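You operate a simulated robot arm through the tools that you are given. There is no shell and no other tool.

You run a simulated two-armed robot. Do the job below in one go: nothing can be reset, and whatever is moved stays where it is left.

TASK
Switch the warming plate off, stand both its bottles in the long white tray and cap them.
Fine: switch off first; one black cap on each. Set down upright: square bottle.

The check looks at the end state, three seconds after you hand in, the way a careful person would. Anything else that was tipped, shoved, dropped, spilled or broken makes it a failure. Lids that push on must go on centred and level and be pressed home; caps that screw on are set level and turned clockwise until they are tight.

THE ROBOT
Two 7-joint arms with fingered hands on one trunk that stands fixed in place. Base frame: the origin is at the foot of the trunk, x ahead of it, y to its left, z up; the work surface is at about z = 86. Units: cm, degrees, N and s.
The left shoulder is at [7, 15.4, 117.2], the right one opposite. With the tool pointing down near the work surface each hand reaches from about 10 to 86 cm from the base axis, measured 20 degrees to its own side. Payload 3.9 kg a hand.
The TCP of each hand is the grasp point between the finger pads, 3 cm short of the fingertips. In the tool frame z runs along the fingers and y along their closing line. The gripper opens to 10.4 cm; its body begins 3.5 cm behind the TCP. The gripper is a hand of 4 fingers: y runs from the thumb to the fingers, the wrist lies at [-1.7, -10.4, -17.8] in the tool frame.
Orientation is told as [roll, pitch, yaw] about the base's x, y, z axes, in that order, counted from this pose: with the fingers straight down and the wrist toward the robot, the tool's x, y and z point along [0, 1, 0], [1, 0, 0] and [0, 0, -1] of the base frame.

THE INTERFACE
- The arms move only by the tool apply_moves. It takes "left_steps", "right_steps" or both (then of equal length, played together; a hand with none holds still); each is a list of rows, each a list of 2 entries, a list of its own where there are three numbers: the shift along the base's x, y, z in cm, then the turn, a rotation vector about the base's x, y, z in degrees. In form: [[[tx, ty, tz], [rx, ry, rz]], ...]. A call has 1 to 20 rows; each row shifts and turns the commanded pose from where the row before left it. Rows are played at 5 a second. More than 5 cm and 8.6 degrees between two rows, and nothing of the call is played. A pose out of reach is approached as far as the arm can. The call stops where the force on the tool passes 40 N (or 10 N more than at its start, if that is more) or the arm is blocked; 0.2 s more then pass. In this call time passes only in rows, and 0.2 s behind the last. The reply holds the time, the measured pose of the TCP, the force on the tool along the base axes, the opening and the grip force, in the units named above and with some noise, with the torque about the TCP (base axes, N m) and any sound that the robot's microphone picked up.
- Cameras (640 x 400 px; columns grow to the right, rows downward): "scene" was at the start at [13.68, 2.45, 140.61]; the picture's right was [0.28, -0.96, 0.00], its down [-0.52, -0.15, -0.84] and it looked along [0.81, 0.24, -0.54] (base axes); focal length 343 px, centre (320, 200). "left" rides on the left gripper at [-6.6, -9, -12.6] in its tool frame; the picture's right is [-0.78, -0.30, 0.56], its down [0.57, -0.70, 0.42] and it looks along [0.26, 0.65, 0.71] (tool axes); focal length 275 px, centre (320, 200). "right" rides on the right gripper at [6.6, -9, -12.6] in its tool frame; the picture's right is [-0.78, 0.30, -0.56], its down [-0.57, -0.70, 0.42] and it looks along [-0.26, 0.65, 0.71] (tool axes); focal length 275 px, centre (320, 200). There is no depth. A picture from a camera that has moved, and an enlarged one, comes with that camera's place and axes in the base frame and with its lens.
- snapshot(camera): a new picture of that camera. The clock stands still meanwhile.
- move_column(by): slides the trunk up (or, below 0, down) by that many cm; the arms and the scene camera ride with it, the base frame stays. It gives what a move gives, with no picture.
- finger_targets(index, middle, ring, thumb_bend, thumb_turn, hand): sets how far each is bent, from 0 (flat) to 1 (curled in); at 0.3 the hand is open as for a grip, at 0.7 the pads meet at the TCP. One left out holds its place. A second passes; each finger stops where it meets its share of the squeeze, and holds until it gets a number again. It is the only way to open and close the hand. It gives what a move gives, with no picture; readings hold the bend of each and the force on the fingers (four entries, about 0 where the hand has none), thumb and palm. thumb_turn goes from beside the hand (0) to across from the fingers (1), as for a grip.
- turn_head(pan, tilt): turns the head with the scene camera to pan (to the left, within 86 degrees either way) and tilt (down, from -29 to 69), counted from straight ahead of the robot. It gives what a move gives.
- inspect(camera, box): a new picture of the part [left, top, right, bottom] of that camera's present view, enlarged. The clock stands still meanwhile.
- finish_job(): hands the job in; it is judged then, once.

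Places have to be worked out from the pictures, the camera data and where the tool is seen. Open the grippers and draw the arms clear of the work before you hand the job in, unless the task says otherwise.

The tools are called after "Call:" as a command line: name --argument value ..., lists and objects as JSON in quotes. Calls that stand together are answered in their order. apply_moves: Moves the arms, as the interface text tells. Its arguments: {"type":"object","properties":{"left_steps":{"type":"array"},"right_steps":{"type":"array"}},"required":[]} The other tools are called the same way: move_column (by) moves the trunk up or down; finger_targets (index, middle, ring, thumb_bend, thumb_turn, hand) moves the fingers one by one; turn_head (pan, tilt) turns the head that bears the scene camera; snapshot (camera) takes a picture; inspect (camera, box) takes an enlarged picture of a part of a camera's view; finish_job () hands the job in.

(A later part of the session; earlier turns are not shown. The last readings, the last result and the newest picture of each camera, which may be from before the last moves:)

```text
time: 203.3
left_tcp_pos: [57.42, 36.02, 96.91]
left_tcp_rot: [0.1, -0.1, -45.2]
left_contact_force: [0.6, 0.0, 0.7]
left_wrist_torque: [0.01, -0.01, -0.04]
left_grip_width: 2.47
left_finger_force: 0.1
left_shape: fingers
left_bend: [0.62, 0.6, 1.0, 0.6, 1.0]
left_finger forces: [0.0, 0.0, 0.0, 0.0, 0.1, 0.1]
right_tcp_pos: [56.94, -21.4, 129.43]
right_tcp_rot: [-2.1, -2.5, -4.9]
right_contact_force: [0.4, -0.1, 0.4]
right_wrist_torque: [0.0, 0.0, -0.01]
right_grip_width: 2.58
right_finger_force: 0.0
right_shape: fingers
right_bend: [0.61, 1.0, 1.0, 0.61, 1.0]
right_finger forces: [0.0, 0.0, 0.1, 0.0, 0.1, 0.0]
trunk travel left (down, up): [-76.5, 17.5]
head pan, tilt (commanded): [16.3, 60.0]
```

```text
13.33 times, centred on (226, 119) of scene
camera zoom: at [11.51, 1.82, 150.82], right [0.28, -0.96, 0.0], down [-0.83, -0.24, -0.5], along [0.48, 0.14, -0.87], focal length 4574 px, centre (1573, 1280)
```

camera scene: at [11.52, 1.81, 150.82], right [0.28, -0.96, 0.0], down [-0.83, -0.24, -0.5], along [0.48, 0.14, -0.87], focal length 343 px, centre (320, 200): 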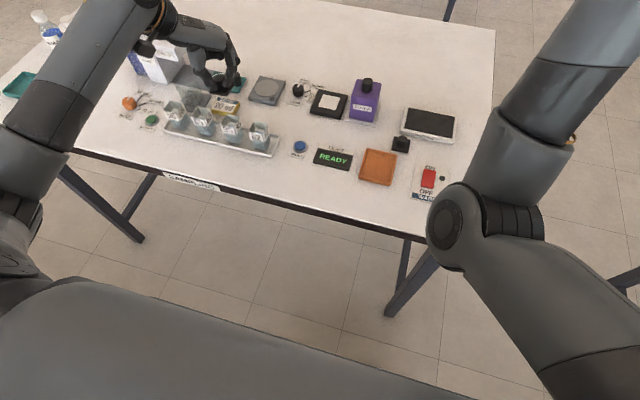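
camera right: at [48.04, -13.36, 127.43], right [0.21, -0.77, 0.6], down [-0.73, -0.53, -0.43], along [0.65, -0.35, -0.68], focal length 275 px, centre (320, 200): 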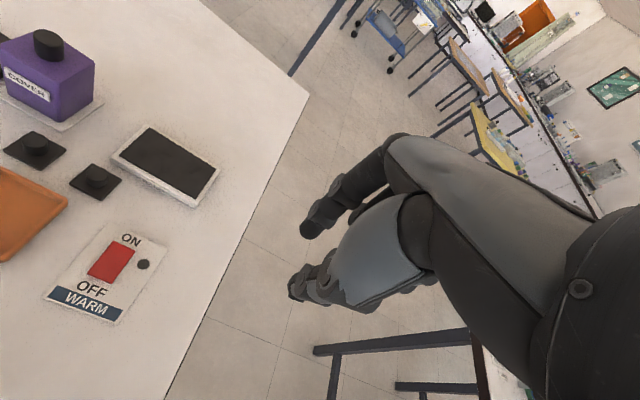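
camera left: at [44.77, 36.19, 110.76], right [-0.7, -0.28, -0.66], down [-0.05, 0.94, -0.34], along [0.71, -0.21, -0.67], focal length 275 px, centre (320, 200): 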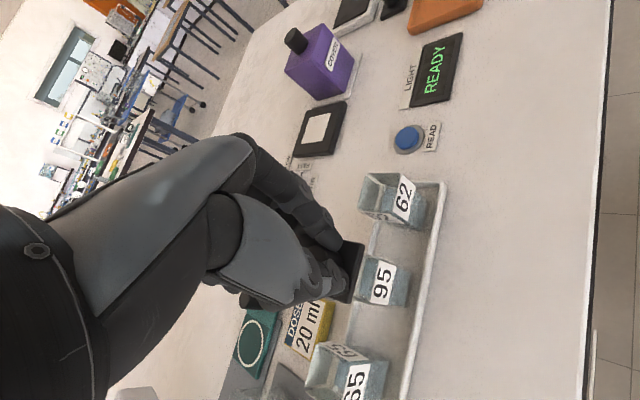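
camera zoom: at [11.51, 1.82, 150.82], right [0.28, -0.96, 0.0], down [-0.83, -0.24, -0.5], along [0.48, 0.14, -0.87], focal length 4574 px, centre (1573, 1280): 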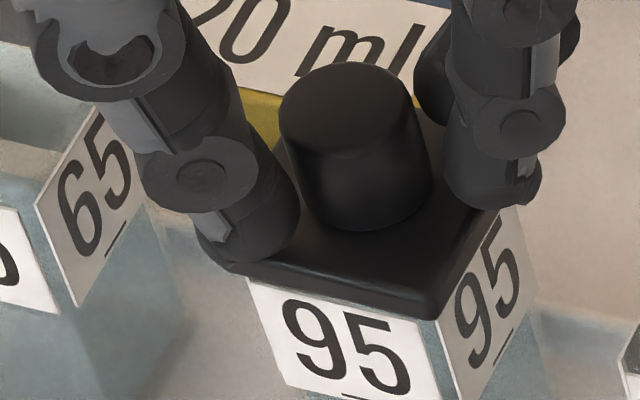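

Released. I raise the left hand and retract both hands in front of the table edge, so the trunk (and head) can be lowered for a side view.

Call:
apply_moves --left_steps '[[[0, 0, 0.3], [0, 0, 0]], [[0, 0, 0.7], [0, 0, 0]], [[0, 0, 1.5], [0, 0, 0]], [[0, 0, 3], [0, 0, 0]], [[0, 0, 3], [0, 0, 0]], [[0, 0, 3], [0, 0, 0]], [[-2, 0.5, 1], [0, 0, 5]], [[-2.5, 0.5, 1], [0, 0, 5]], [[-2.5, 0.5, 1], [0, 0, 5]], [[-2.5, 0.5, 0], [0, 0, 5]], [[-2.5, 0.5, 0], [0, 0, 5]], [[-2.5, 0.5, 0], [0, 0, 5]], [[-2.5, 0.5, 0], [0, 0, 5]], [[-2.5, 0.5, 0], [0, 0, 5]], [[-2.5, 0.5, 0], [0, 0, 5]], [[-2, 0.5, 0], [0, 0, 0]], [[0, 0, 0], [0, 0, 0]]]'

Call:
apply_moves --right_steps '[[[-1.5, -0.5, 0], [0, 0, 0]], [[-2, -0.7, 0], [0, 0, 0]], [[-2, -0.7, 0], [0, 0, 0]], [[-2, -0.7, 0], [0, 0, 0]], [[-2, -0.7, 0], [0, 0, 0]], [[-2, -0.7, 0], [0, 0, 0]], [[-2, -0.7, 0], [0, 0, 0]], [[-2, -0.7, 0], [0, 0, 0]], [[-2, -0.7, 0], [0, 0, 0]], [[-2, -0.7, 0], [0, 0, 0]], [[-2, -0.7, 0], [0, 0, 0]], [[-2, -0.7, 0], [0, 0, 0]], [[0, 0, 0], [0, 0, 0]]]'

Call:
snapshot --camera "scene"

```text
time: 206.9
left_tcp_pos: [35.85, 43.37, 110.88]
left_tcp_rot: [-0.1, -0.1, -0.3]
left_contact_force: [0.1, -0.1, -0.2]
left_wrist_torque: [0.01, 0.02, -0.04]
left_grip_width: 2.53
left_finger_force: 0.0
left_shape: fingers
left_bend: [0.62, 0.6, 1.0, 0.6, 1.0]
left_finger forces: [0.0, 0.1, 0.0, 0.0, 0.1, 0.1]
left hand out of reach, approached as far as the arm can: row 14, 15, 16
right_tcp_pos: [56.93, -21.26, 129.27]
right_tcp_rot: [-2.3, -2.5, -4.9]
right_contact_force: [-0.8, 0.1, -0.3]
right_wrist_torque: [-0.02, -0.02, -0.04]
right_grip_width: 2.59
right_finger_force: 0.1
right_shape: fingers
right_bend: [0.61, 1.0, 1.0, 0.61, 1.0]
right_finger forces: [0.0, 0.0, 0.0, 0.0, 0.1, 0.0]
trunk travel left (down, up): [-76.5, 17.5]
head pan, tilt (commanded): [16.3, 60.0]
```

```text
time: 209.9
left_tcp_pos: [35.76, 43.31, 110.84]
left_tcp_rot: [0.0, -0.1, -0.3]
left_contact_force: [0.8, 0.1, -0.1]
left_wrist_torque: [-0.02, -0.04, 0.02]
left_grip_width: 2.52
left_finger_force: 0.1
left_shape: fingers
left_bend: [0.62, 0.6, 1.0, 0.6, 1.0]
left_finger forces: [0.0, 0.0, 0.1, 0.0, 0.1, 0.1]
right_tcp_pos: [41.23, -38.56, 128.1]
right_tcp_rot: [-3.7, -4.0, -10.6]
right_contact_force: [0.8, 0.4, -0.5]
right_wrist_torque: [0.01, 0.01, 0.0]
right_grip_width: 2.58
right_finger_force: 0.1
right_shape: fingers
right_bend: [0.61, 1.0, 1.0, 0.61, 1.0]
right_finger forces: [0.0, 0.0, 0.1, 0.1, 0.0, 0.1]
right hand out of reach, approached as far as the arm can: row 2, 3, 4, 5, 6, 7, 8, 9, 10, 11
trunk travel left (down, up): [-76.5, 17.5]
head pan, tilt (commanded): [16.3, 60.0]
stopped in row 13 (right hand): the arm was blocked; the commanded pose is now the measured one
```

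```text
taken
camera scene: at [11.52, 1.8, 150.82], right [0.28, -0.96, 0.0], down [-0.83, -0.24, -0.5], along [0.48, 0.14, -0.87], focal length 343 px, centre (320, 200)
```

scene: 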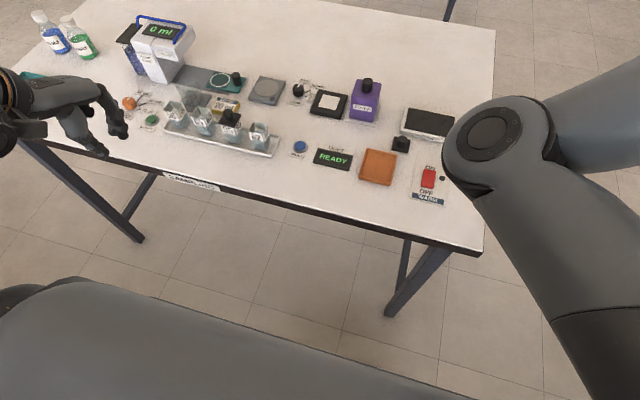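

Better: I can use the left hand camera for a nearly horizontal view by pitching the hand up ~40° in front of the table edge. I move there.

Call:
apply_moves --left_steps '[[[0.5, 0.3, -1], [0, -5, 0]], [[0.8, 0.4, -2], [0, -5, 0]], [[0.8, 0.4, -2.5], [0, -5, 0]], [[0.8, 0.4, -2.5], [0, -5, 0]], [[0.8, 0.4, -2.5], [0, -5, 0]], [[0.8, 0.4, -2.5], [0, -5, 0]], [[0.8, 0.4, -2.5], [0, -5, 0]], [[0.8, 0, -2.5], [0, -5, 0]], [[0, 0, 0], [0, 0, 0]]]'

Call:
snapshot --camera "left"

```text
time: 211.9
left_tcp_pos: [42.07, 46.0, 92.9]
left_tcp_rot: [0.2, -40.2, -0.4]
left_contact_force: [0.7, -0.7, 0.2]
left_wrist_torque: [0.01, -0.01, -0.03]
left_grip_width: 2.53
left_finger_force: 0.1
left_shape: fingers
left_bend: [0.62, 0.6, 1.0, 0.6, 1.0]
left_finger forces: [0.1, 0.0, 0.1, 0.1, 0.0, 0.0]
right_tcp_pos: [41.15, -38.55, 128.17]
right_tcp_rot: [-3.7, -3.9, -10.8]
right_contact_force: [0.1, -0.6, 0.6]
right_wrist_torque: [-0.01, -0.02, 0.01]
right_grip_width: 2.61
right_finger_force: 0.1
right_shape: fingers
right_bend: [0.61, 1.0, 1.0, 0.61, 1.0]
right_finger forces: [0.0, 0.1, 0.1, 0.0, 0.0, 0.1]
trunk travel left (down, up): [-76.5, 17.5]
head pan, tilt (commanded): [16.3, 60.0]
```

```text
taken
camera left: at [26.96, 39.39, 96.68], right [0.13, -0.77, -0.62], down [-0.26, 0.58, -0.77], along [0.96, 0.26, -0.13], focal length 275 px, centre (320, 200)
```

left: 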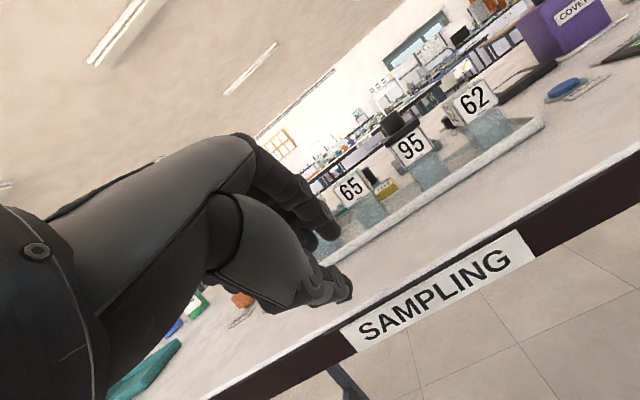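

Excellent side view. I zoom on the lid on bottle 95.

Call:
inspect --camera "left" --box '[375, 100, 443, 168]'

Call:
inspect --camera "left" --box '[380, 105, 430, 145]'

Call:
inspect --camera "left" --box '[430, 70, 530, 150]'

```text
5.88 times, centred on (409, 134) of left
camera zoom: at [26.96, 39.39, 96.68], right [0.13, -0.77, -0.62], down [-0.26, 0.58, -0.77], along [0.96, 0.26, -0.13], focal length 1619 px, centre (-204, 588)
```

zoom: 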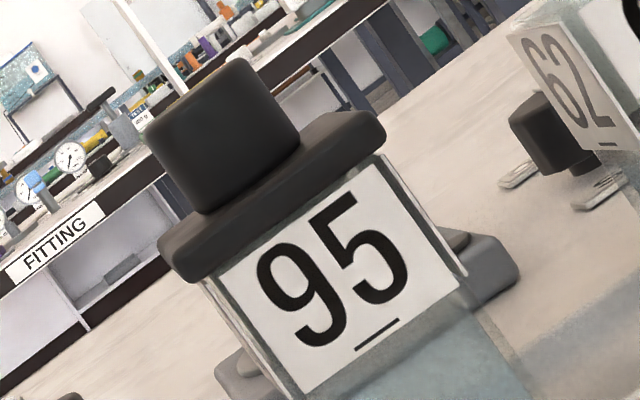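

```text
10.00 times, centred on (405, 125) of left
camera zoom: at [26.96, 39.39, 96.68], right [0.13, -0.77, -0.62], down [-0.26, 0.58, -0.77], along [0.96, 0.26, -0.13], focal length 2753 px, centre (-530, 950)
```

zoom: 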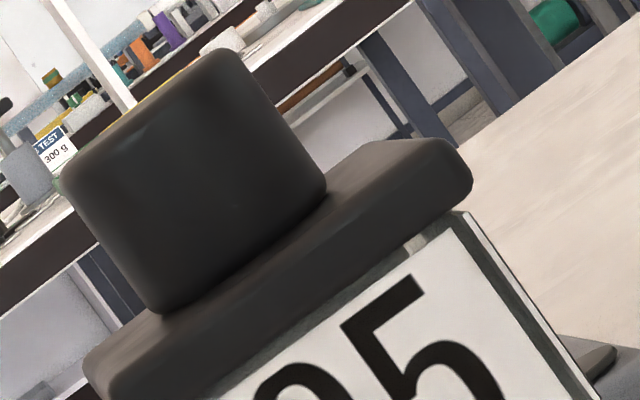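

```text
5.00 times, centred on (480, 110) of left
camera zoom: at [26.96, 39.39, 96.68], right [0.13, -0.77, -0.62], down [-0.26, 0.58, -0.77], along [0.96, 0.26, -0.13], focal length 1376 px, centre (-480, 650)
```

zoom: 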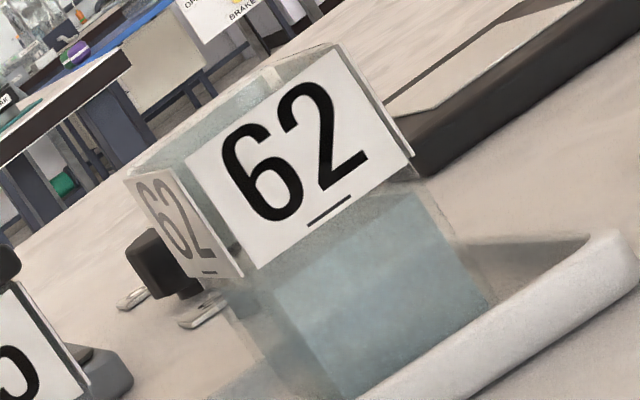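

The side view shows the lid lying flush on the rim. I zoom into both corners and the seam to see whether a lip goes inside or outside the glass.

Call:
inspect --camera "left" --box '[388, 128, 418, 152]'

Call:
inspect --camera "left" --box '[406, 112, 436, 136]'

Call:
inspect --camera "left" --box '[540, 40, 640, 120]'

```text
16.00 times, centred on (403, 140) of left
camera zoom: at [26.96, 39.39, 96.68], right [0.13, -0.77, -0.62], down [-0.26, 0.58, -0.77], along [0.96, 0.26, -0.13], focal length 4404 px, centre (-1008, 1160)
```

zoom: 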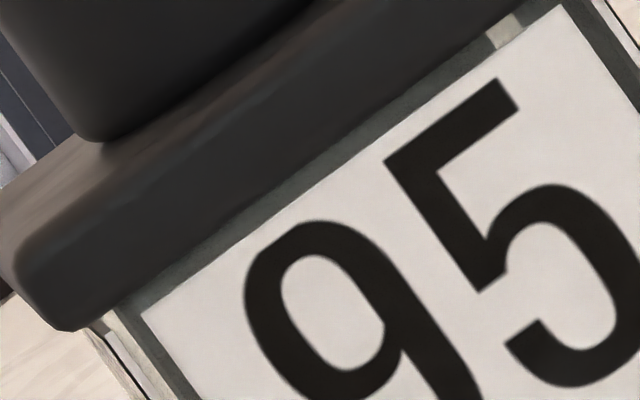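

```text
16.00 times, centred on (421, 124) of left
camera zoom: at [26.96, 39.39, 96.68], right [0.13, -0.77, -0.62], down [-0.26, 0.58, -0.77], along [0.96, 0.26, -0.13], focal length 4404 px, centre (-1296, 1416)
```

zoom: 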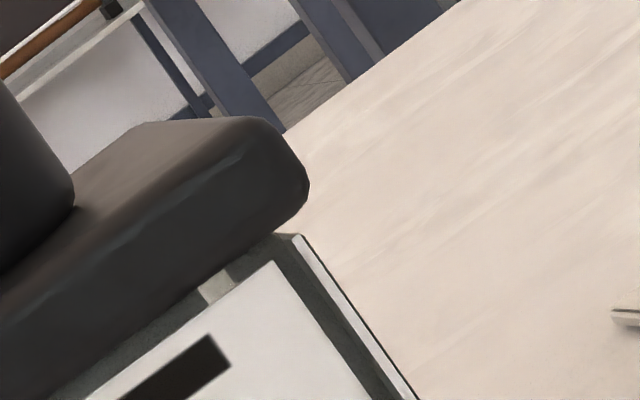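

```text
5.00 times, centred on (590, 80) of left
camera zoom: at [26.96, 39.39, 96.68], right [0.13, -0.77, -0.62], down [-0.26, 0.58, -0.77], along [0.96, 0.26, -0.13], focal length 1376 px, centre (-1030, 800)
```

zoom: 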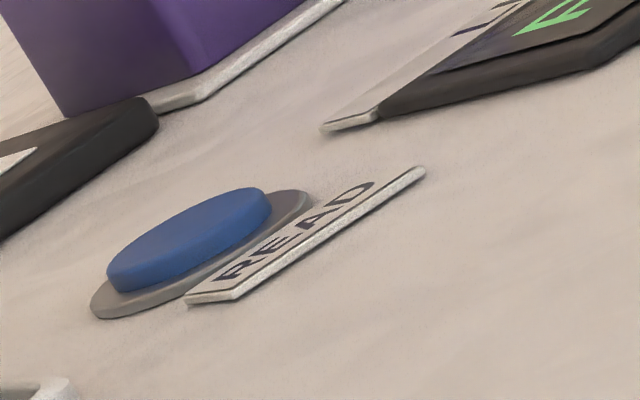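

The side view reveals a dark plug inside the mouth and the plate flush on the rim, with equal overhang left and right – the lid is properly seated and centred. I return the hand and give it one more firm, centred press.

Call:
apply_moves --left_steps '[[[-0.8, 0, 2.5], [0, 5, 0]], [[-0.8, -0.4, 2.5], [0, 5, 0]], [[-0.8, -0.4, 2.5], [0, 5, 0]], [[-0.8, -0.4, 2.5], [0, 5, 0]], [[-0.8, -0.4, 2.5], [0, 5, 0]], [[-0.8, -0.4, 2.5], [0, 5, 0]], [[-0.8, -0.4, 2], [0, 5, 0]], [[-0.5, -0.3, 1], [0, 5, 0]], [[0, 0, 0], [0, 0, 0]]]'

Call:
finger_targets --hand "left" --index 0.7 --middle 0.7 --ring 1.0 --thumb_bend 0.7

Call:
apply_moves --left_steps '[[[2, -0.5, 0], [0, 0, -5]], [[2, -0.6, 0], [0, 0, -5]], [[2, -0.6, 0], [0, 0, -5]], [[2, -0.6, 0], [0, 0, -5]], [[2, -0.6, 0], [0, 0, -5]], [[2, -0.7, 0], [0, 0, -5]], [[2, -0.7, 0], [0, 0, -5]], [[2, -0.7, 0], [0, 0, -5]], [[2, -0.7, 0], [0, 0, -5]], [[2, -0.7, 0], [0, 0, 0]], [[1.5, -0.7, 0], [0, 0, 0]], [[0, 0, 0], [0, 0, 0]], [[0, 0, 0], [0, 0, 0]]]'

Call:
snapshot --camera "scene"

Call:
inspect --camera "left" --box '[340, 230, 450, 330]'

```text
time: 213.9
left_tcp_pos: [35.63, 43.33, 110.82]
left_tcp_rot: [-0.1, 0.0, -0.3]
left_contact_force: [-0.4, -0.1, 0.6]
left_wrist_torque: [-0.03, 0.01, 0.06]
left_grip_width: 2.51
left_finger_force: 0.1
left_shape: fingers
left_bend: [0.62, 0.6, 1.0, 0.6, 1.0]
left_finger forces: [0.0, 0.1, 0.0, 0.0, 0.0, 0.1]
right_tcp_pos: [41.17, -38.47, 127.97]
right_tcp_rot: [-3.7, -4.1, -10.7]
right_contact_force: [-0.2, -0.1, -0.6]
right_wrist_torque: [-0.03, -0.02, 0.02]
right_grip_width: 2.57
right_finger_force: 0.0
right_shape: fingers
right_bend: [0.61, 1.0, 1.0, 0.61, 1.0]
right_finger forces: [0.1, 0.0, 0.1, 0.0, 0.0, 0.0]
trunk travel left (down, up): [-76.5, 17.5]
head pan, tilt (commanded): [16.3, 60.0]
```

```text
time: 214.9
left_tcp_pos: [35.65, 43.1, 110.92]
left_tcp_rot: [-0.2, 0.0, -0.3]
left_contact_force: [0.0, -0.4, 0.3]
left_wrist_torque: [0.0, 0.01, 0.01]
left_grip_width: 0.38
left_finger_force: 0.1
left_shape: fingers
left_bend: [0.7, 0.7, 1.0, 0.7, 1.0]
left_finger forces: [0.0, 0.0, 0.0, 0.0, 0.0, 0.0]
right_tcp_pos: [41.23, -38.49, 128.06]
right_tcp_rot: [-3.7, -4.0, -10.6]
right_contact_force: [-0.1, -0.5, -0.2]
right_wrist_torque: [-0.01, 0.01, 0.01]
right_grip_width: 2.57
right_finger_force: 0.0
right_shape: fingers
right_bend: [0.61, 1.0, 1.0, 0.61, 1.0]
right_finger forces: [0.0, 0.0, 0.0, 0.1, 0.1, 0.0]
trunk travel left (down, up): [-76.5, 17.5]
head pan, tilt (commanded): [16.3, 60.0]
```

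```text
time: 217.7
left_tcp_pos: [57.32, 36.19, 110.97]
left_tcp_rot: [0.0, 0.1, -45.3]
left_contact_force: [0.1, -0.6, 0.1]
left_wrist_torque: [0.0, 0.01, 0.03]
left_grip_width: 0.37
left_finger_force: 0.0
left_shape: fingers
left_bend: [0.7, 0.7, 1.0, 0.7, 1.0]
left_finger forces: [0.0, 0.1, 0.0, 0.1, 0.0, 0.0]
right_tcp_pos: [41.19, -38.6, 128.02]
right_tcp_rot: [-3.7, -4.1, -10.6]
right_contact_force: [0.2, 0.1, 0.6]
right_wrist_torque: [-0.01, 0.03, 0.04]
right_grip_width: 2.56
right_finger_force: 0.0
right_shape: fingers
right_bend: [0.61, 1.0, 1.0, 0.61, 1.0]
right_finger forces: [0.0, 0.0, 0.0, 0.0, 0.0, 0.0]
trunk travel left (down, up): [-76.5, 17.5]
head pan, tilt (commanded): [16.3, 60.0]
```

```text
taken
camera scene: at [11.5, 1.82, 150.82], right [0.28, -0.96, 0.0], down [-0.83, -0.24, -0.5], along [0.48, 0.14, -0.87], focal length 343 px, centre (320, 200)
```

scene: 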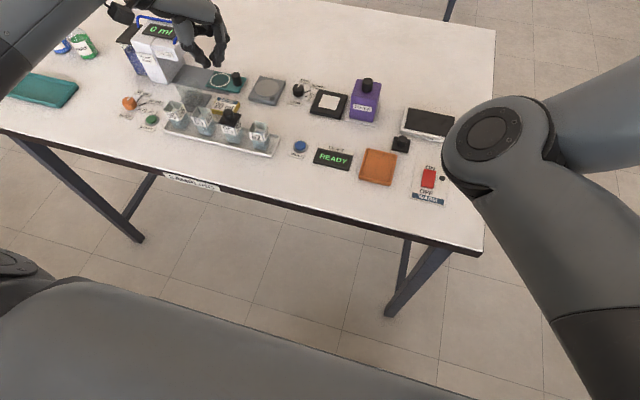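

```text
4.00 times, centred on (395, 280) of left
camera zoom: at [46.35, 37.95, 123.46], right [-0.76, -0.34, -0.56], down [-0.09, 0.9, -0.43], along [0.64, -0.28, -0.71], focal length 1101 px, centre (20, -120)
```

zoom: 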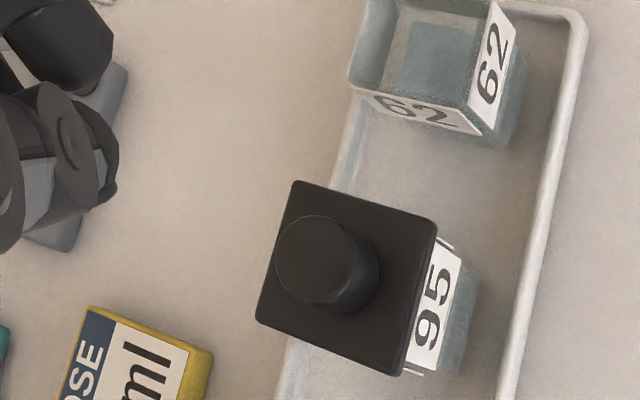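

Lid centre (57.7,36.5). I move over the knob and press down firmly (about 30 N).

Call:
apply_moves --left_steps '[[[0.2, 0.17, -3], [0, 0, 0]], [[0, 0, -4], [0, 0, 0]], [[0, 0, -3], [0, 0, 0]], [[0, 0, -1.5], [0, 0, 0]], [[0, 0, -0.5], [0, 0, 0]], [[0, 0, -0.3], [0, 0, 0]], [[0, 0, -0.2], [0, 0, 0]], [[0, 0, 0], [0, 0, 0]]]'

Call:
apply_moves --left_steps '[[[0, 0, -0.15], [0, 0, 0]], [[0, 0, -0.15], [0, 0, 0]], [[0, 0, -0.1], [0, 0, 0]], [[0, 0, 0], [0, 0, 0]]]'

Call:
inspect --camera "scene" --box '[196, 90, 256, 140]'

```text
time: 219.5
left_tcp_pos: [57.36, 36.23, 98.5]
left_tcp_rot: [0.1, -0.2, -45.3]
left_contact_force: [1.4, 0.2, 7.7]
left_wrist_torque: [-0.04, -0.09, 0.0]
left_grip_width: 0.27
left_finger_force: 3.3
left_shape: fingers
left_bend: [0.7, 0.7, 1.0, 0.7, 1.0]
left_finger forces: [6.2, 0.7, 0.1, 0.1, 0.0, 0.0]
right_tcp_pos: [41.2, -38.51, 128.15]
right_tcp_rot: [-3.6, -4.0, -10.7]
right_contact_force: [-0.9, -0.3, -0.3]
right_wrist_torque: [0.01, 0.01, 0.01]
right_grip_width: 2.59
right_finger_force: 0.1
right_shape: fingers
right_bend: [0.61, 1.0, 1.0, 0.61, 1.0]
right_finger forces: [0.1, 0.1, 0.0, 0.0, 0.0, 0.1]
trunk travel left (down, up): [-76.5, 17.5]
head pan, tilt (commanded): [16.3, 60.0]
```

```text
time: 220.5
left_tcp_pos: [57.4, 36.22, 98.43]
left_tcp_rot: [0.5, -0.4, -45.2]
left_contact_force: [5.9, -0.5, 26.2]
left_wrist_torque: [-0.19, -0.21, 0.07]
left_grip_width: 0.14
left_finger_force: 13.7
left_shape: fingers
left_bend: [0.71, 0.71, 1.0, 0.69, 1.0]
left_finger forces: [23.2, 2.4, 0.1, 0.0, 1.7, 0.1]
right_tcp_pos: [40.9, -38.81, 128.17]
right_tcp_rot: [-3.5, -4.1, -10.7]
right_contact_force: [0.1, 0.3, -0.4]
right_wrist_torque: [0.01, 0.0, -0.02]
right_grip_width: 2.58
right_finger_force: 0.0
right_shape: fingers
right_bend: [0.61, 1.0, 1.0, 0.61, 1.0]
right_finger forces: [0.1, 0.1, 0.1, 0.0, 0.0, 0.0]
trunk travel left (down, up): [-76.5, 17.5]
head pan, tilt (commanded): [16.3, 60.0]
```

```text
8.00 times, centred on (226, 115) of scene
camera zoom: at [11.2, 1.52, 150.87], right [0.28, -0.96, 0.0], down [-0.83, -0.24, -0.5], along [0.48, 0.14, -0.86], focal length 2744 px, centre (1072, 880)
```

zoom: 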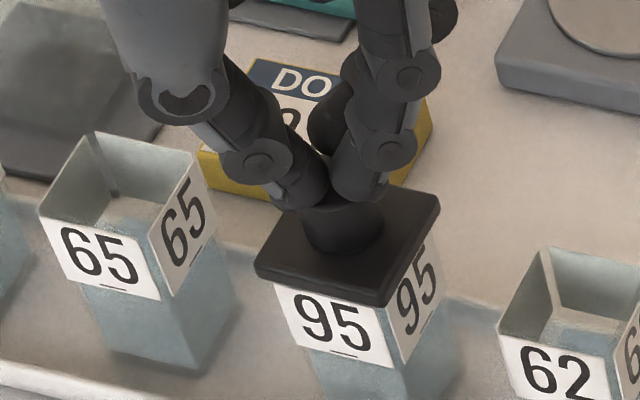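

26 N applied, nothing moved further and no give: the lid is home. I lift off and verify it stayed put.

Call:
apply_moves --left_steps '[[[0, 0, 0.3], [0, 0, 0]], [[0, 0, 0.5], [0, 0, 0]], [[0, 0, 1.5], [0, 0, 0]], [[0, 0, 3], [0, 0, 0]], [[0, 0, 4], [0, 0, 0]], [[0, 0, 3], [0, 0, 0]], [[0, 0, 0], [0, 0, 0]]]'

Call:
inspect --camera "scene" --box '[196, 100, 256, 150]'

Call:
inspect --camera "left" --box '[340, 230, 450, 330]'

```text
time: 222.1
left_tcp_pos: [57.35, 36.14, 110.25]
left_tcp_rot: [0.0, 0.0, -45.3]
left_contact_force: [-0.1, 0.3, -0.1]
left_wrist_torque: [-0.01, 0.03, -0.04]
left_grip_width: 0.32
left_finger_force: 0.1
left_shape: fingers
left_bend: [0.7, 0.7, 1.0, 0.7, 1.0]
left_finger forces: [0.0, 0.0, 0.0, 0.0, 0.0, 0.0]
right_tcp_pos: [41.27, -38.58, 128.05]
right_tcp_rot: [-3.7, -4.0, -10.8]
right_contact_force: [0.4, -0.9, 0.2]
right_wrist_torque: [0.04, 0.0, 0.0]
right_grip_width: 2.55
right_finger_force: 0.1
right_shape: fingers
right_bend: [0.61, 1.0, 1.0, 0.61, 1.0]
right_finger forces: [0.1, 0.1, 0.1, 0.0, 0.0, 0.1]
trunk travel left (down, up): [-76.5, 17.5]
head pan, tilt (commanded): [16.3, 60.0]
```

```text
8.00 times, centred on (226, 125) of scene
camera zoom: at [11.5, 1.8, 150.82], right [0.28, -0.96, 0.0], down [-0.83, -0.24, -0.5], along [0.48, 0.14, -0.87], focal length 2744 px, centre (1072, 800)
```

zoom: 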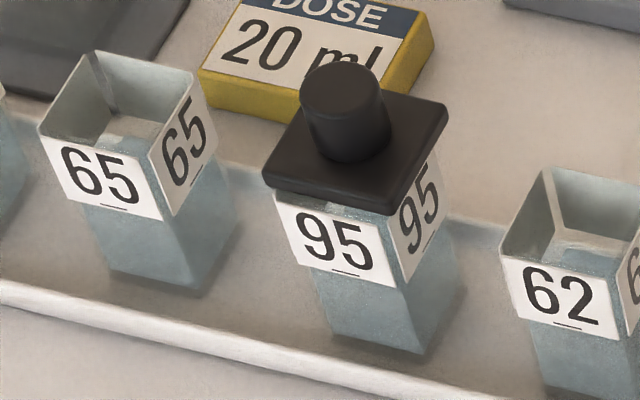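

```text
4.00 times, centred on (395, 280) of left
camera zoom: at [46.34, 37.96, 122.77], right [-0.76, -0.34, -0.56], down [-0.09, 0.9, -0.43], along [0.64, -0.27, -0.71], focal length 1101 px, centre (20, -120)
```

zoom: 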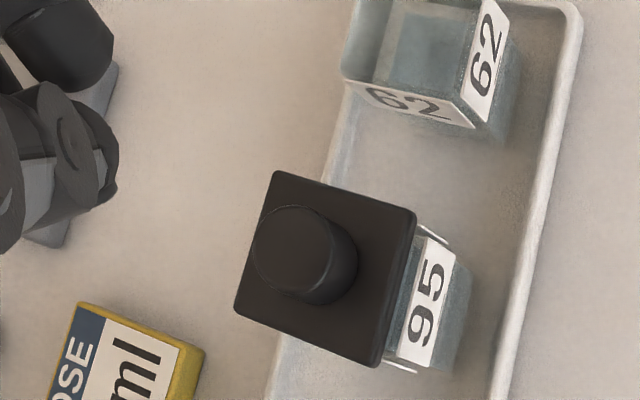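

The last press slid the lid ~0.3 cm toward +x (lateral finger force), so the plug is loose in the mouth. I re-grip the knob and re-centre it, and will then press through the grip instead, which gave no side force.

Call:
finger_targets --hand "left" --index 0.57 --middle 0.57 --ring 1.0 --thumb_bend 0.57

Call:
apply_moves --left_steps '[[[0.33, 0.05, -3], [0, 0, 0]], [[0, 0, -4], [0, 0, 0]], [[0, 0, -3], [0, 0, 0]], [[0, 0, -1.5], [0, 0, 0]], [[0, 0, -1.0], [0, 0, 0]], [[0, 0, -0.4], [0, 0, 0]], [[0, 0, 0], [0, 0, 0]], [[0, 0, 0], [0, 0, 0]]]'

Call:
inspect --camera "scene" --box '[206, 104, 246, 134]'

Call:
inspect --camera "left" --box '[280, 190, 420, 310]'

```text
time: 223.1
left_tcp_pos: [57.33, 36.31, 110.23]
left_tcp_rot: [-0.1, -0.1, -45.3]
left_contact_force: [-0.3, -0.6, 0.5]
left_wrist_torque: [0.02, -0.02, 0.01]
left_grip_width: 3.77
left_finger_force: 0.1
left_shape: fingers
left_bend: [0.56, 0.56, 1.0, 0.56, 1.0]
left_finger forces: [0.0, 0.0, 0.1, 0.1, 0.0, 0.0]
right_tcp_pos: [41.18, -38.44, 128.11]
right_tcp_rot: [-3.9, -4.0, -10.7]
right_contact_force: [0.8, 0.4, 0.1]
right_wrist_torque: [0.04, 0.01, 0.0]
right_grip_width: 2.56
right_finger_force: 0.2
right_shape: fingers
right_bend: [0.61, 1.0, 1.0, 0.61, 1.0]
right_finger forces: [0.1, 0.1, 0.1, 0.1, 0.0, 0.0]
trunk travel left (down, up): [-76.5, 17.5]
head pan, tilt (commanded): [16.3, 60.0]
```

```text
time: 224.9
left_tcp_pos: [57.78, 36.44, 97.49]
left_tcp_rot: [-0.1, 0.0, -45.4]
left_contact_force: [0.4, -0.2, 0.1]
left_wrist_torque: [0.02, 0.02, 0.0]
left_grip_width: 3.79
left_finger_force: 0.1
left_shape: fingers
left_bend: [0.56, 0.56, 1.0, 0.56, 1.0]
left_finger forces: [0.1, 0.0, 0.0, 0.0, 0.1, 0.0]
right_tcp_pos: [41.22, -38.47, 128.18]
right_tcp_rot: [-3.6, -3.9, -10.7]
right_contact_force: [0.1, -0.9, -0.4]
right_wrist_torque: [-0.03, -0.03, 0.05]
right_grip_width: 2.57
right_finger_force: 0.1
right_shape: fingers
right_bend: [0.61, 1.0, 1.0, 0.61, 1.0]
right_finger forces: [0.0, 0.0, 0.1, 0.0, 0.0, 0.0]
trunk travel left (down, up): [-76.5, 17.5]
head pan, tilt (commanded): [16.3, 60.0]
```

```text
13.33 times, centred on (226, 119) of scene
camera zoom: at [11.52, 1.82, 150.82], right [0.28, -0.96, 0.0], down [-0.83, -0.24, -0.5], along [0.48, 0.14, -0.87], focal length 4574 px, centre (1573, 1280)
```

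zoom: 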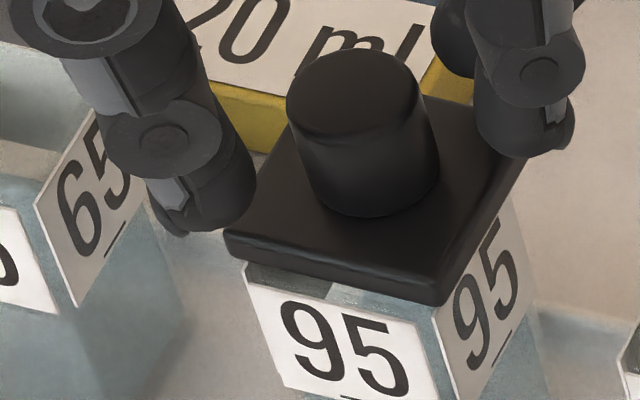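

```text
3.33 times, centred on (350, 250) of left
camera zoom: at [46.82, 38.07, 110.05], right [-0.76, -0.34, -0.56], down [-0.09, 0.9, -0.43], along [0.64, -0.28, -0.71], focal length 918 px, centre (220, 33)
```

zoom: 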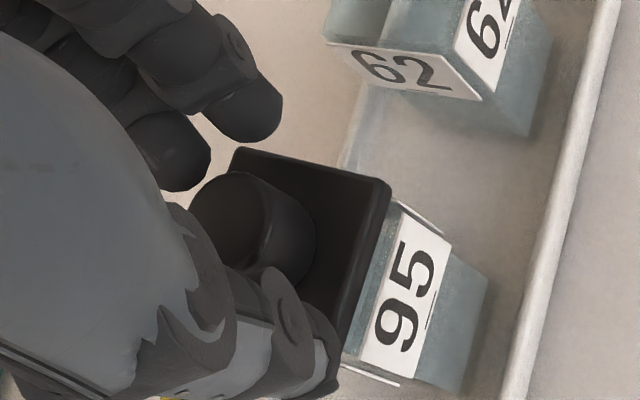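

With the lid displaced I can see no plug through the glass, so the lid probably has a shallow hollow that must slip over the rim. I grip the knob lightly and will search for the drop with small slides.

Call:
apply_moves --left_steps '[[[-0.05, -0.15, -0.3], [0, 0, 0]], [[0, 0, 0], [0, 0, 0]]]'

Call:
finger_targets --hand "left" --index 0.65 --middle 0.64 --thumb_bend 0.64

Call:
finger_targets --hand "left" --index 0.7 --middle 0.67 --thumb_bend 0.68

Call:
inspect --camera "scene" --box '[206, 104, 246, 134]'

```text
time: 225.5
left_tcp_pos: [57.75, 36.18, 97.12]
left_tcp_rot: [0.0, 0.0, -45.3]
left_contact_force: [0.1, -0.1, -0.2]
left_wrist_torque: [0.02, -0.02, 0.01]
left_grip_width: 3.77
left_finger_force: 0.1
left_shape: fingers
left_bend: [0.56, 0.56, 1.0, 0.56, 1.0]
left_finger forces: [0.1, 0.0, 0.1, 0.0, 0.1, 0.1]
right_tcp_pos: [41.2, -38.51, 128.06]
right_tcp_rot: [-3.6, -3.9, -10.6]
right_contact_force: [-0.6, 0.1, 0.2]
right_wrist_torque: [0.02, 0.02, 0.02]
right_grip_width: 2.59
right_finger_force: 0.1
right_shape: fingers
right_bend: [0.61, 1.0, 1.0, 0.61, 1.0]
right_finger forces: [0.0, 0.0, 0.0, 0.0, 0.0, 0.0]
trunk travel left (down, up): [-76.5, 17.5]
head pan, tilt (commanded): [16.3, 60.0]
```

```text
time: 226.5
left_tcp_pos: [57.79, 36.24, 97.15]
left_tcp_rot: [-0.1, 0.0, -45.3]
left_contact_force: [-0.5, -0.3, -0.1]
left_wrist_torque: [-0.01, 0.0, 0.01]
left_grip_width: 1.81
left_finger_force: 1.0
left_shape: fingers
left_bend: [0.65, 0.63, 1.0, 0.63, 1.0]
left_finger forces: [0.0, 0.4, 0.0, 0.0, 0.7, 0.1]
right_tcp_pos: [41.21, -38.52, 128.14]
right_tcp_rot: [-3.7, -4.1, -10.7]
right_contact_force: [-0.1, 0.4, 0.3]
right_wrist_torque: [0.01, -0.01, 0.02]
right_grip_width: 2.56
right_finger_force: 0.1
right_shape: fingers
right_bend: [0.61, 1.0, 1.0, 0.61, 1.0]
right_finger forces: [0.0, 0.1, 0.0, 0.0, 0.0, 0.0]
trunk travel left (down, up): [-76.5, 17.5]
head pan, tilt (commanded): [16.3, 60.0]
```

```text
time: 227.5
left_tcp_pos: [57.71, 36.21, 97.07]
left_tcp_rot: [0.0, 0.0, -45.4]
left_contact_force: [0.2, -0.1, -0.9]
left_wrist_torque: [-0.01, 0.02, 0.0]
left_grip_width: 1.46
left_finger_force: 3.4
left_shape: fingers
left_bend: [0.67, 0.65, 1.0, 0.64, 1.0]
left_finger forces: [1.8, 2.1, 0.0, 0.1, 3.7, 0.0]
right_tcp_pos: [41.11, -38.48, 128.06]
right_tcp_rot: [-3.7, -4.0, -10.8]
right_contact_force: [-0.2, -0.5, 0.7]
right_wrist_torque: [0.04, 0.03, -0.01]
right_grip_width: 2.57
right_finger_force: 0.2
right_shape: fingers
right_bend: [0.61, 1.0, 1.0, 0.61, 1.0]
right_finger forces: [0.1, 0.0, 0.0, 0.0, 0.0, 0.0]
trunk travel left (down, up): [-76.5, 17.5]
head pan, tilt (commanded): [16.3, 60.0]
```

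```text
13.33 times, centred on (226, 119) of scene
camera zoom: at [11.51, 1.81, 150.82], right [0.28, -0.96, 0.0], down [-0.83, -0.24, -0.5], along [0.48, 0.14, -0.87], focal length 4574 px, centre (1573, 1280)
```

zoom: 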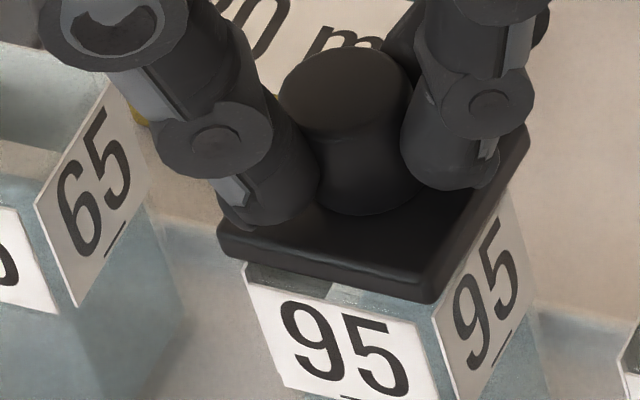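

I test for a plug directly: lifting the lid only ~0.1 cm and nudging it 0.4 cm in +x. If a plug is inside the mouth, the bottle will move along; if not, only the lid moves.

Call:
apply_moves --left_steps '[[[0, 0, 0.12], [0, 0, 0]], [[0.2, 0, 0], [0, 0, 0]], [[0.2, 0, 0], [0, 0, 0]], [[0, 0, 0], [0, 0, 0]]]'

Call:
inspect --camera "scene" --box '[206, 104, 246, 134]'

```text
time: 228.5
left_tcp_pos: [58.05, 36.34, 97.14]
left_tcp_rot: [0.0, 0.0, -45.3]
left_contact_force: [0.7, 0.0, 0.9]
left_wrist_torque: [-0.01, -0.01, -0.02]
left_grip_width: 1.44
left_finger_force: 4.2
left_shape: fingers
left_bend: [0.67, 0.65, 1.0, 0.64, 1.0]
left_finger forces: [1.9, 2.2, 0.1, 0.0, 3.7, 0.0]
right_tcp_pos: [41.16, -38.58, 128.04]
right_tcp_rot: [-3.7, -3.9, -10.7]
right_contact_force: [-0.8, 0.8, 0.3]
right_wrist_torque: [0.0, -0.01, 0.01]
right_grip_width: 2.58
right_finger_force: 0.1
right_shape: fingers
right_bend: [0.61, 1.0, 1.0, 0.61, 1.0]
right_finger forces: [0.1, 0.0, 0.1, 0.0, 0.0, 0.0]
trunk travel left (down, up): [-76.5, 17.5]
head pan, tilt (commanded): [16.3, 60.0]
```

```text
13.33 times, centred on (226, 119) of scene
camera zoom: at [11.5, 1.82, 150.82], right [0.28, -0.96, 0.0], down [-0.83, -0.24, -0.5], along [0.48, 0.14, -0.87], focal length 4574 px, centre (1573, 1280)
```

zoom: 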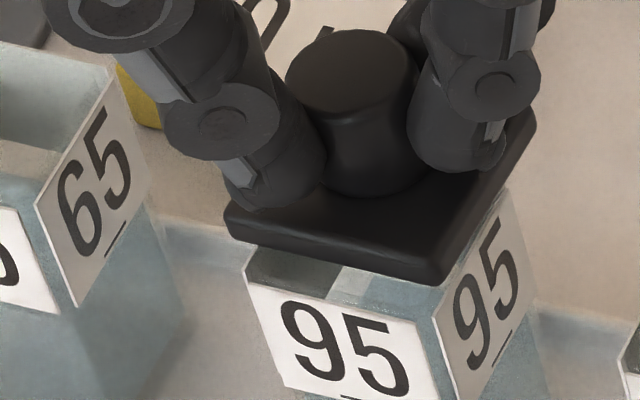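

The bottle stayed put, so there is no plug: the cap must slip over the rim from outside (or lie on it). I lift 0.3 cm, shift by (-0.74,-0.22) to centre it, and inspect.

Call:
apply_moves --left_steps '[[[-0.25, -0.07, 0.2], [0, 0, 0]], [[-0.25, -0.07, 0.1], [0, 0, 0]], [[-0.24, -0.08, 0], [0, 0, 0]], [[0, 0, 0], [0, 0, 0]], [[0, 0, 0], [0, 0, 0]]]'

Call:
inspect --camera "scene" --box '[206, 104, 246, 134]'

Call:
inspect --camera "left" --box '[335, 215, 395, 290]'

```text
time: 229.7
left_tcp_pos: [57.4, 35.97, 97.57]
left_tcp_rot: [0.1, 0.0, -45.3]
left_contact_force: [0.2, 0.3, -0.6]
left_wrist_torque: [0.02, 0.01, -0.02]
left_grip_width: 1.47
left_finger_force: 3.6
left_shape: fingers
left_bend: [0.67, 0.65, 1.0, 0.64, 1.0]
left_finger forces: [1.9, 2.1, 0.1, 0.0, 3.7, 0.0]
right_tcp_pos: [41.17, -38.5, 128.1]
right_tcp_rot: [-3.8, -4.0, -10.7]
right_contact_force: [-0.3, 1.0, -0.1]
right_wrist_torque: [0.01, 0.02, 0.01]
right_grip_width: 2.57
right_finger_force: 0.0
right_shape: fingers
right_bend: [0.61, 1.0, 1.0, 0.61, 1.0]
right_finger forces: [0.0, 0.0, 0.0, 0.0, 0.1, 0.0]
trunk travel left (down, up): [-76.5, 17.5]
head pan, tilt (commanded): [16.3, 60.0]
```

```text
13.33 times, centred on (226, 119) of scene
camera zoom: at [11.51, 1.82, 150.82], right [0.28, -0.96, 0.0], down [-0.83, -0.24, -0.5], along [0.48, 0.14, -0.87], focal length 4574 px, centre (1573, 1280)
```

zoom: 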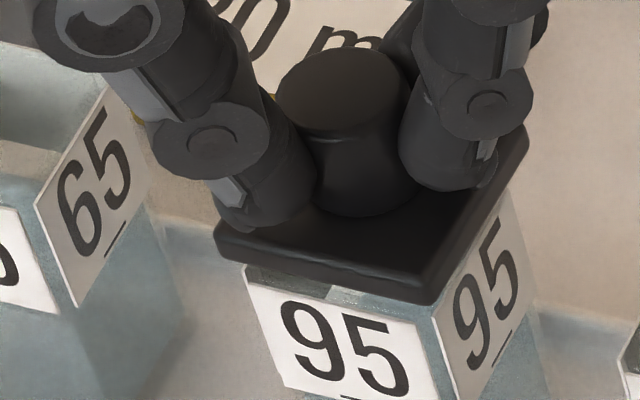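

```text
5.33 times, centred on (365, 252) of left
camera zoom: at [46.39, 37.69, 110.16], right [-0.76, -0.34, -0.56], down [-0.09, 0.9, -0.43], along [0.64, -0.27, -0.71], focal length 1468 px, centre (80, -80)
```

zoom: 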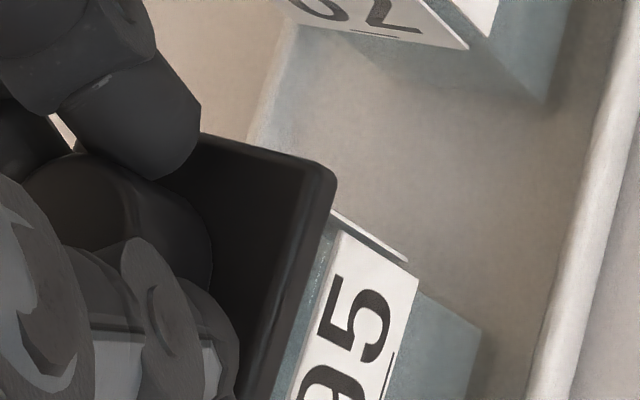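

The lid is centred within ~0.06 cm. I lower it with a tiny -x correction until light contact, then make small sliding moves while reading height and force.

Call:
apply_moves --left_steps '[[[-0.05, 0, -0.2], [0, 0, 0]], [[0, 0, -0.15], [0, 0, 0]], [[0, 0, -0.1], [0, 0, 0]], [[0, 0, -0.05], [0, 0, 0]], [[0, 0, 0], [0, 0, 0]]]'

Call:
apply_moves --left_steps '[[[0, -0.05, 0], [0, 0, 0]], [[-0.05, 0, 0], [0, 0, 0]], [[0, 0.05, 0], [0, 0, 0]], [[0, 0.05, 0], [0, 0, 0]], [[0.05, 0, 0], [0, 0, 0]], [[0.05, 0, 0], [0, 0, 0]], [[0, -0.05, 0], [0, 0, 0]], [[-0.05, 0, 0], [0, 0, 0]], [[0, 0, 0], [0, 0, 0]]]'

```text
time: 230.9
left_tcp_pos: [57.35, 36.02, 96.96]
left_tcp_rot: [-0.1, -0.2, -45.3]
left_contact_force: [-0.2, 0.2, 2.3]
left_wrist_torque: [0.01, 0.0, -0.03]
left_grip_width: 1.44
left_finger_force: 4.1
left_shape: fingers
left_bend: [0.67, 0.65, 1.0, 0.64, 1.0]
left_finger forces: [2.0, 2.3, 0.0, 0.0, 3.8, 0.0]
right_tcp_pos: [41.26, -38.47, 128.09]
right_tcp_rot: [-3.7, -4.0, -10.7]
right_contact_force: [1.0, 0.8, 0.3]
right_wrist_torque: [0.05, -0.01, 0.0]
right_grip_width: 2.59
right_finger_force: 0.1
right_shape: fingers
right_bend: [0.61, 1.0, 1.0, 0.61, 1.0]
right_finger forces: [0.0, 0.0, 0.1, 0.0, 0.1, 0.1]
trunk travel left (down, up): [-76.5, 17.5]
head pan, tilt (commanded): [16.3, 60.0]
```

```text
time: 232.9
left_tcp_pos: [57.39, 35.92, 96.97]
left_tcp_rot: [0.0, -0.1, -45.3]
left_contact_force: [0.4, -0.6, 3.2]
left_wrist_torque: [0.02, -0.04, -0.03]
left_grip_width: 1.41
left_finger_force: 3.8
left_shape: fingers
left_bend: [0.67, 0.65, 1.0, 0.64, 1.0]
left_finger forces: [2.1, 2.8, 0.1, 0.1, 3.9, 0.0]
right_tcp_pos: [41.06, -38.56, 128.0]
right_tcp_rot: [-3.5, -3.9, -10.8]
right_contact_force: [0.4, -0.6, 0.3]
right_wrist_torque: [-0.01, -0.02, 0.03]
right_grip_width: 2.58
right_finger_force: 0.1
right_shape: fingers
right_bend: [0.61, 1.0, 1.0, 0.61, 1.0]
right_finger forces: [0.0, 0.1, 0.1, 0.0, 0.0, 0.0]
trunk travel left (down, up): [-76.5, 17.5]
head pan, tilt (commanded): [16.3, 60.0]
```

No drop yet. To learn the lid's shape I try a deliberate offset: lift, move +0.5 in x, lower gently. If the underside is hollow it would sink lower there.

Call:
apply_moves --left_steps '[[[0, 0, 0.3], [0, 0, 0]], [[0.25, 0, 0.1], [0, 0, 0]], [[0.25, 0, 0], [0, 0, 0]], [[0, 0, -0.2], [0, 0, 0]], [[0, 0, -0.15], [0, 0, 0]], [[0, 0, -0.05], [0, 0, 0]], [[0, 0, 0], [0, 0, 0]]]'

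Call:
inspect --camera "scene" --box '[206, 104, 246, 134]'

```text
time: 234.5
left_tcp_pos: [57.88, 35.88, 97.04]
left_tcp_rot: [0.0, -0.1, -45.3]
left_contact_force: [-1.2, 1.6, 2.3]
left_wrist_torque: [-0.02, -0.02, -0.01]
left_grip_width: 1.43
left_finger_force: 4.1
left_shape: fingers
left_bend: [0.67, 0.65, 1.0, 0.64, 1.0]
left_finger forces: [2.1, 2.5, 0.0, 0.0, 4.0, 0.0]
right_tcp_pos: [41.22, -38.52, 128.1]
right_tcp_rot: [-3.6, -4.0, -10.7]
right_contact_force: [-0.2, 0.0, -0.5]
right_wrist_torque: [-0.01, -0.01, -0.01]
right_grip_width: 2.6
right_finger_force: 0.0
right_shape: fingers
right_bend: [0.61, 1.0, 1.0, 0.61, 1.0]
right_finger forces: [0.0, 0.0, 0.0, 0.0, 0.0, 0.0]
trunk travel left (down, up): [-76.5, 17.5]
head pan, tilt (commanded): [16.3, 60.0]
```

```text
13.33 times, centred on (226, 119) of scene
camera zoom: at [11.47, 1.8, 150.82], right [0.28, -0.96, 0.0], down [-0.83, -0.24, -0.5], along [0.48, 0.14, -0.87], focal length 4574 px, centre (1573, 1280)
```

zoom: 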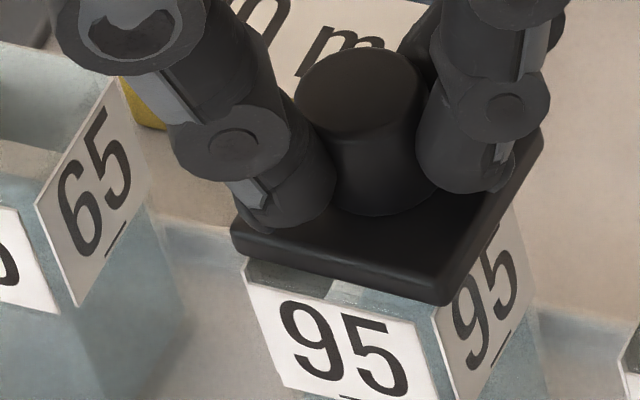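

Contact height is the same there, so the underside looks flat: the lid simply seats on the rim. I re-centre it precisely and press firmly through the grip.

Call:
apply_moves --left_steps '[[[0, 0, 0.25], [0, 0, 0]], [[-0.25, -0.03, 0.1], [0, 0, 0]], [[-0.26, -0.03, 0], [0, 0, 0]], [[0, 0, 0], [0, 0, 0]], [[0, 0, 0], [0, 0, 0]]]'

Call:
inspect --camera "scene" --box '[206, 104, 246, 134]'

Call:
inspect --camera "scene" --box '[210, 112, 240, 132]'

```text
time: 235.7
left_tcp_pos: [57.4, 35.89, 97.38]
left_tcp_rot: [-0.1, 0.1, -45.3]
left_contact_force: [0.2, -0.4, 0.1]
left_wrist_torque: [0.0, 0.0, -0.02]
left_grip_width: 1.43
left_finger_force: 4.0
left_shape: fingers
left_bend: [0.67, 0.65, 1.0, 0.64, 1.0]
left_finger forces: [1.9, 2.3, 0.0, 0.0, 4.0, 0.0]
right_tcp_pos: [41.24, -38.49, 127.98]
right_tcp_rot: [-3.7, -4.1, -10.7]
right_contact_force: [-0.8, 1.2, 0.8]
right_wrist_torque: [-0.01, -0.01, 0.0]
right_grip_width: 2.58
right_finger_force: 0.1
right_shape: fingers
right_bend: [0.61, 1.0, 1.0, 0.61, 1.0]
right_finger forces: [0.0, 0.1, 0.0, 0.0, 0.0, 0.1]
trunk travel left (down, up): [-76.5, 17.5]
head pan, tilt (commanded): [16.3, 60.0]
```

```text
13.33 times, centred on (226, 119) of scene
camera zoom: at [11.51, 1.81, 150.82], right [0.28, -0.96, 0.0], down [-0.83, -0.24, -0.5], along [0.48, 0.14, -0.87], focal length 4574 px, centre (1573, 1280)
```

zoom: 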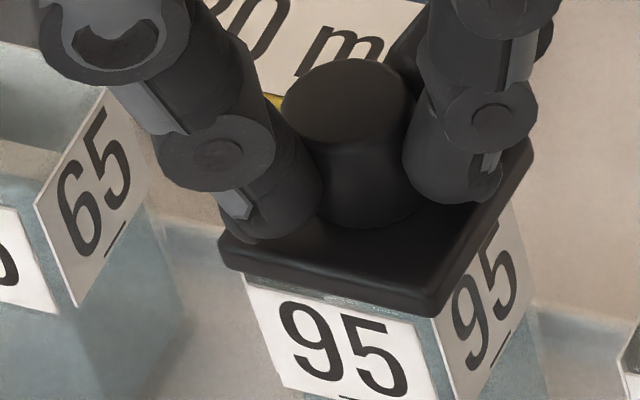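

```text
16.00 times, centred on (225, 122) of scene
camera zoom: at [11.51, 1.81, 150.82], right [0.28, -0.96, 0.0], down [-0.83, -0.24, -0.5], along [0.48, 0.14, -0.87], focal length 5488 px, centre (1840, 1448)
```

zoom: 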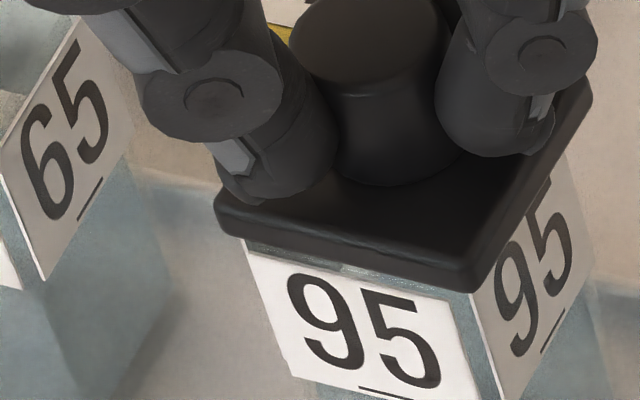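

Centred now within a few hundredths (applying +0.04 in y). I lower to contact and press in stages.

Call:
apply_moves --left_steps '[[[0, 0.04, -0.2], [0, 0, 0]], [[0, 0, -0.2], [0, 0, 0]], [[0, 0, -0.15], [0, 0, 0]], [[0, 0, -0.15], [0, 0, 0]], [[0, 0, 0], [0, 0, 0]]]'

Call:
apply_moves --left_steps '[[[0, 0, -0.15], [0, 0, 0]], [[0, 0, -0.15], [0, 0, 0]], [[0, 0, -0.1], [0, 0, 0]], [[0, 0, 0], [0, 0, 0]]]'

Call:
inspect --camera "scene" --box '[206, 104, 246, 134]'

```text
time: 236.9
left_tcp_pos: [57.44, 35.9, 96.88]
left_tcp_rot: [0.1, 0.0, -45.3]
left_contact_force: [0.7, -1.5, 8.4]
left_wrist_torque: [0.0, -0.09, 0.01]
left_grip_width: 1.35
left_finger_force: 5.6
left_shape: fingers
left_bend: [0.68, 0.65, 1.0, 0.64, 1.0]
left_finger forces: [2.0, 5.2, 0.0, 0.0, 4.4, 0.0]
right_tcp_pos: [41.2, -38.55, 128.16]
right_tcp_rot: [-3.5, -4.1, -10.7]
right_contact_force: [-0.1, 0.7, -0.8]
right_wrist_torque: [0.01, 0.01, 0.0]
right_grip_width: 2.57
right_finger_force: 0.0
right_shape: fingers
right_bend: [0.61, 1.0, 1.0, 0.61, 1.0]
right_finger forces: [0.1, 0.0, 0.0, 0.0, 0.0, 0.1]
trunk travel left (down, up): [-76.5, 17.5]
head pan, tilt (commanded): [16.3, 60.0]
```

```text
time: 237.9
left_tcp_pos: [57.22, 35.72, 96.79]
left_tcp_rot: [0.4, -0.2, -45.2]
left_contact_force: [3.4, 2.0, 28.9]
left_wrist_torque: [0.35, 0.04, 0.02]
left_grip_width: 1.3
left_finger_force: 16.7
left_shape: fingers
left_bend: [0.68, 0.64, 1.0, 0.65, 1.0]
left_finger forces: [1.6, 11.2, 0.0, 0.1, 21.3, 0.1]
right_tcp_pos: [40.96, -38.68, 128.26]
right_tcp_rot: [-3.5, -4.2, -10.7]
right_contact_force: [-0.9, -0.1, -1.3]
right_wrist_torque: [0.02, -0.03, -0.01]
right_grip_width: 2.57
right_finger_force: 0.1
right_shape: fingers
right_bend: [0.61, 1.0, 1.0, 0.61, 1.0]
right_finger forces: [0.0, 0.2, 0.0, 0.0, 0.0, 0.0]
trunk travel left (down, up): [-76.5, 17.5]
head pan, tilt (commanded): [16.3, 60.0]
```

```text
13.33 times, centred on (226, 119) of scene
camera zoom: at [11.12, 1.56, 150.88], right [0.28, -0.96, 0.0], down [-0.83, -0.24, -0.5], along [0.48, 0.14, -0.86], focal length 4574 px, centre (1573, 1280)
```

zoom: 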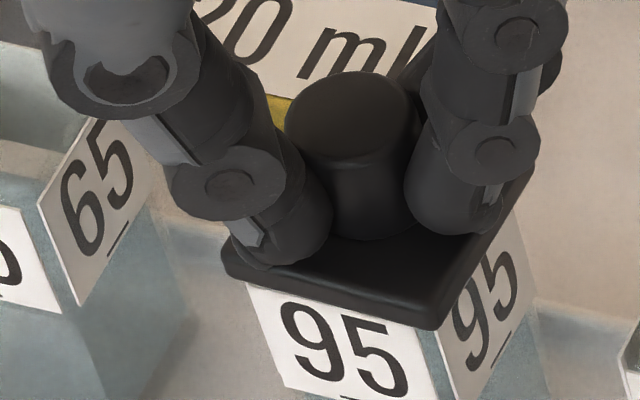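

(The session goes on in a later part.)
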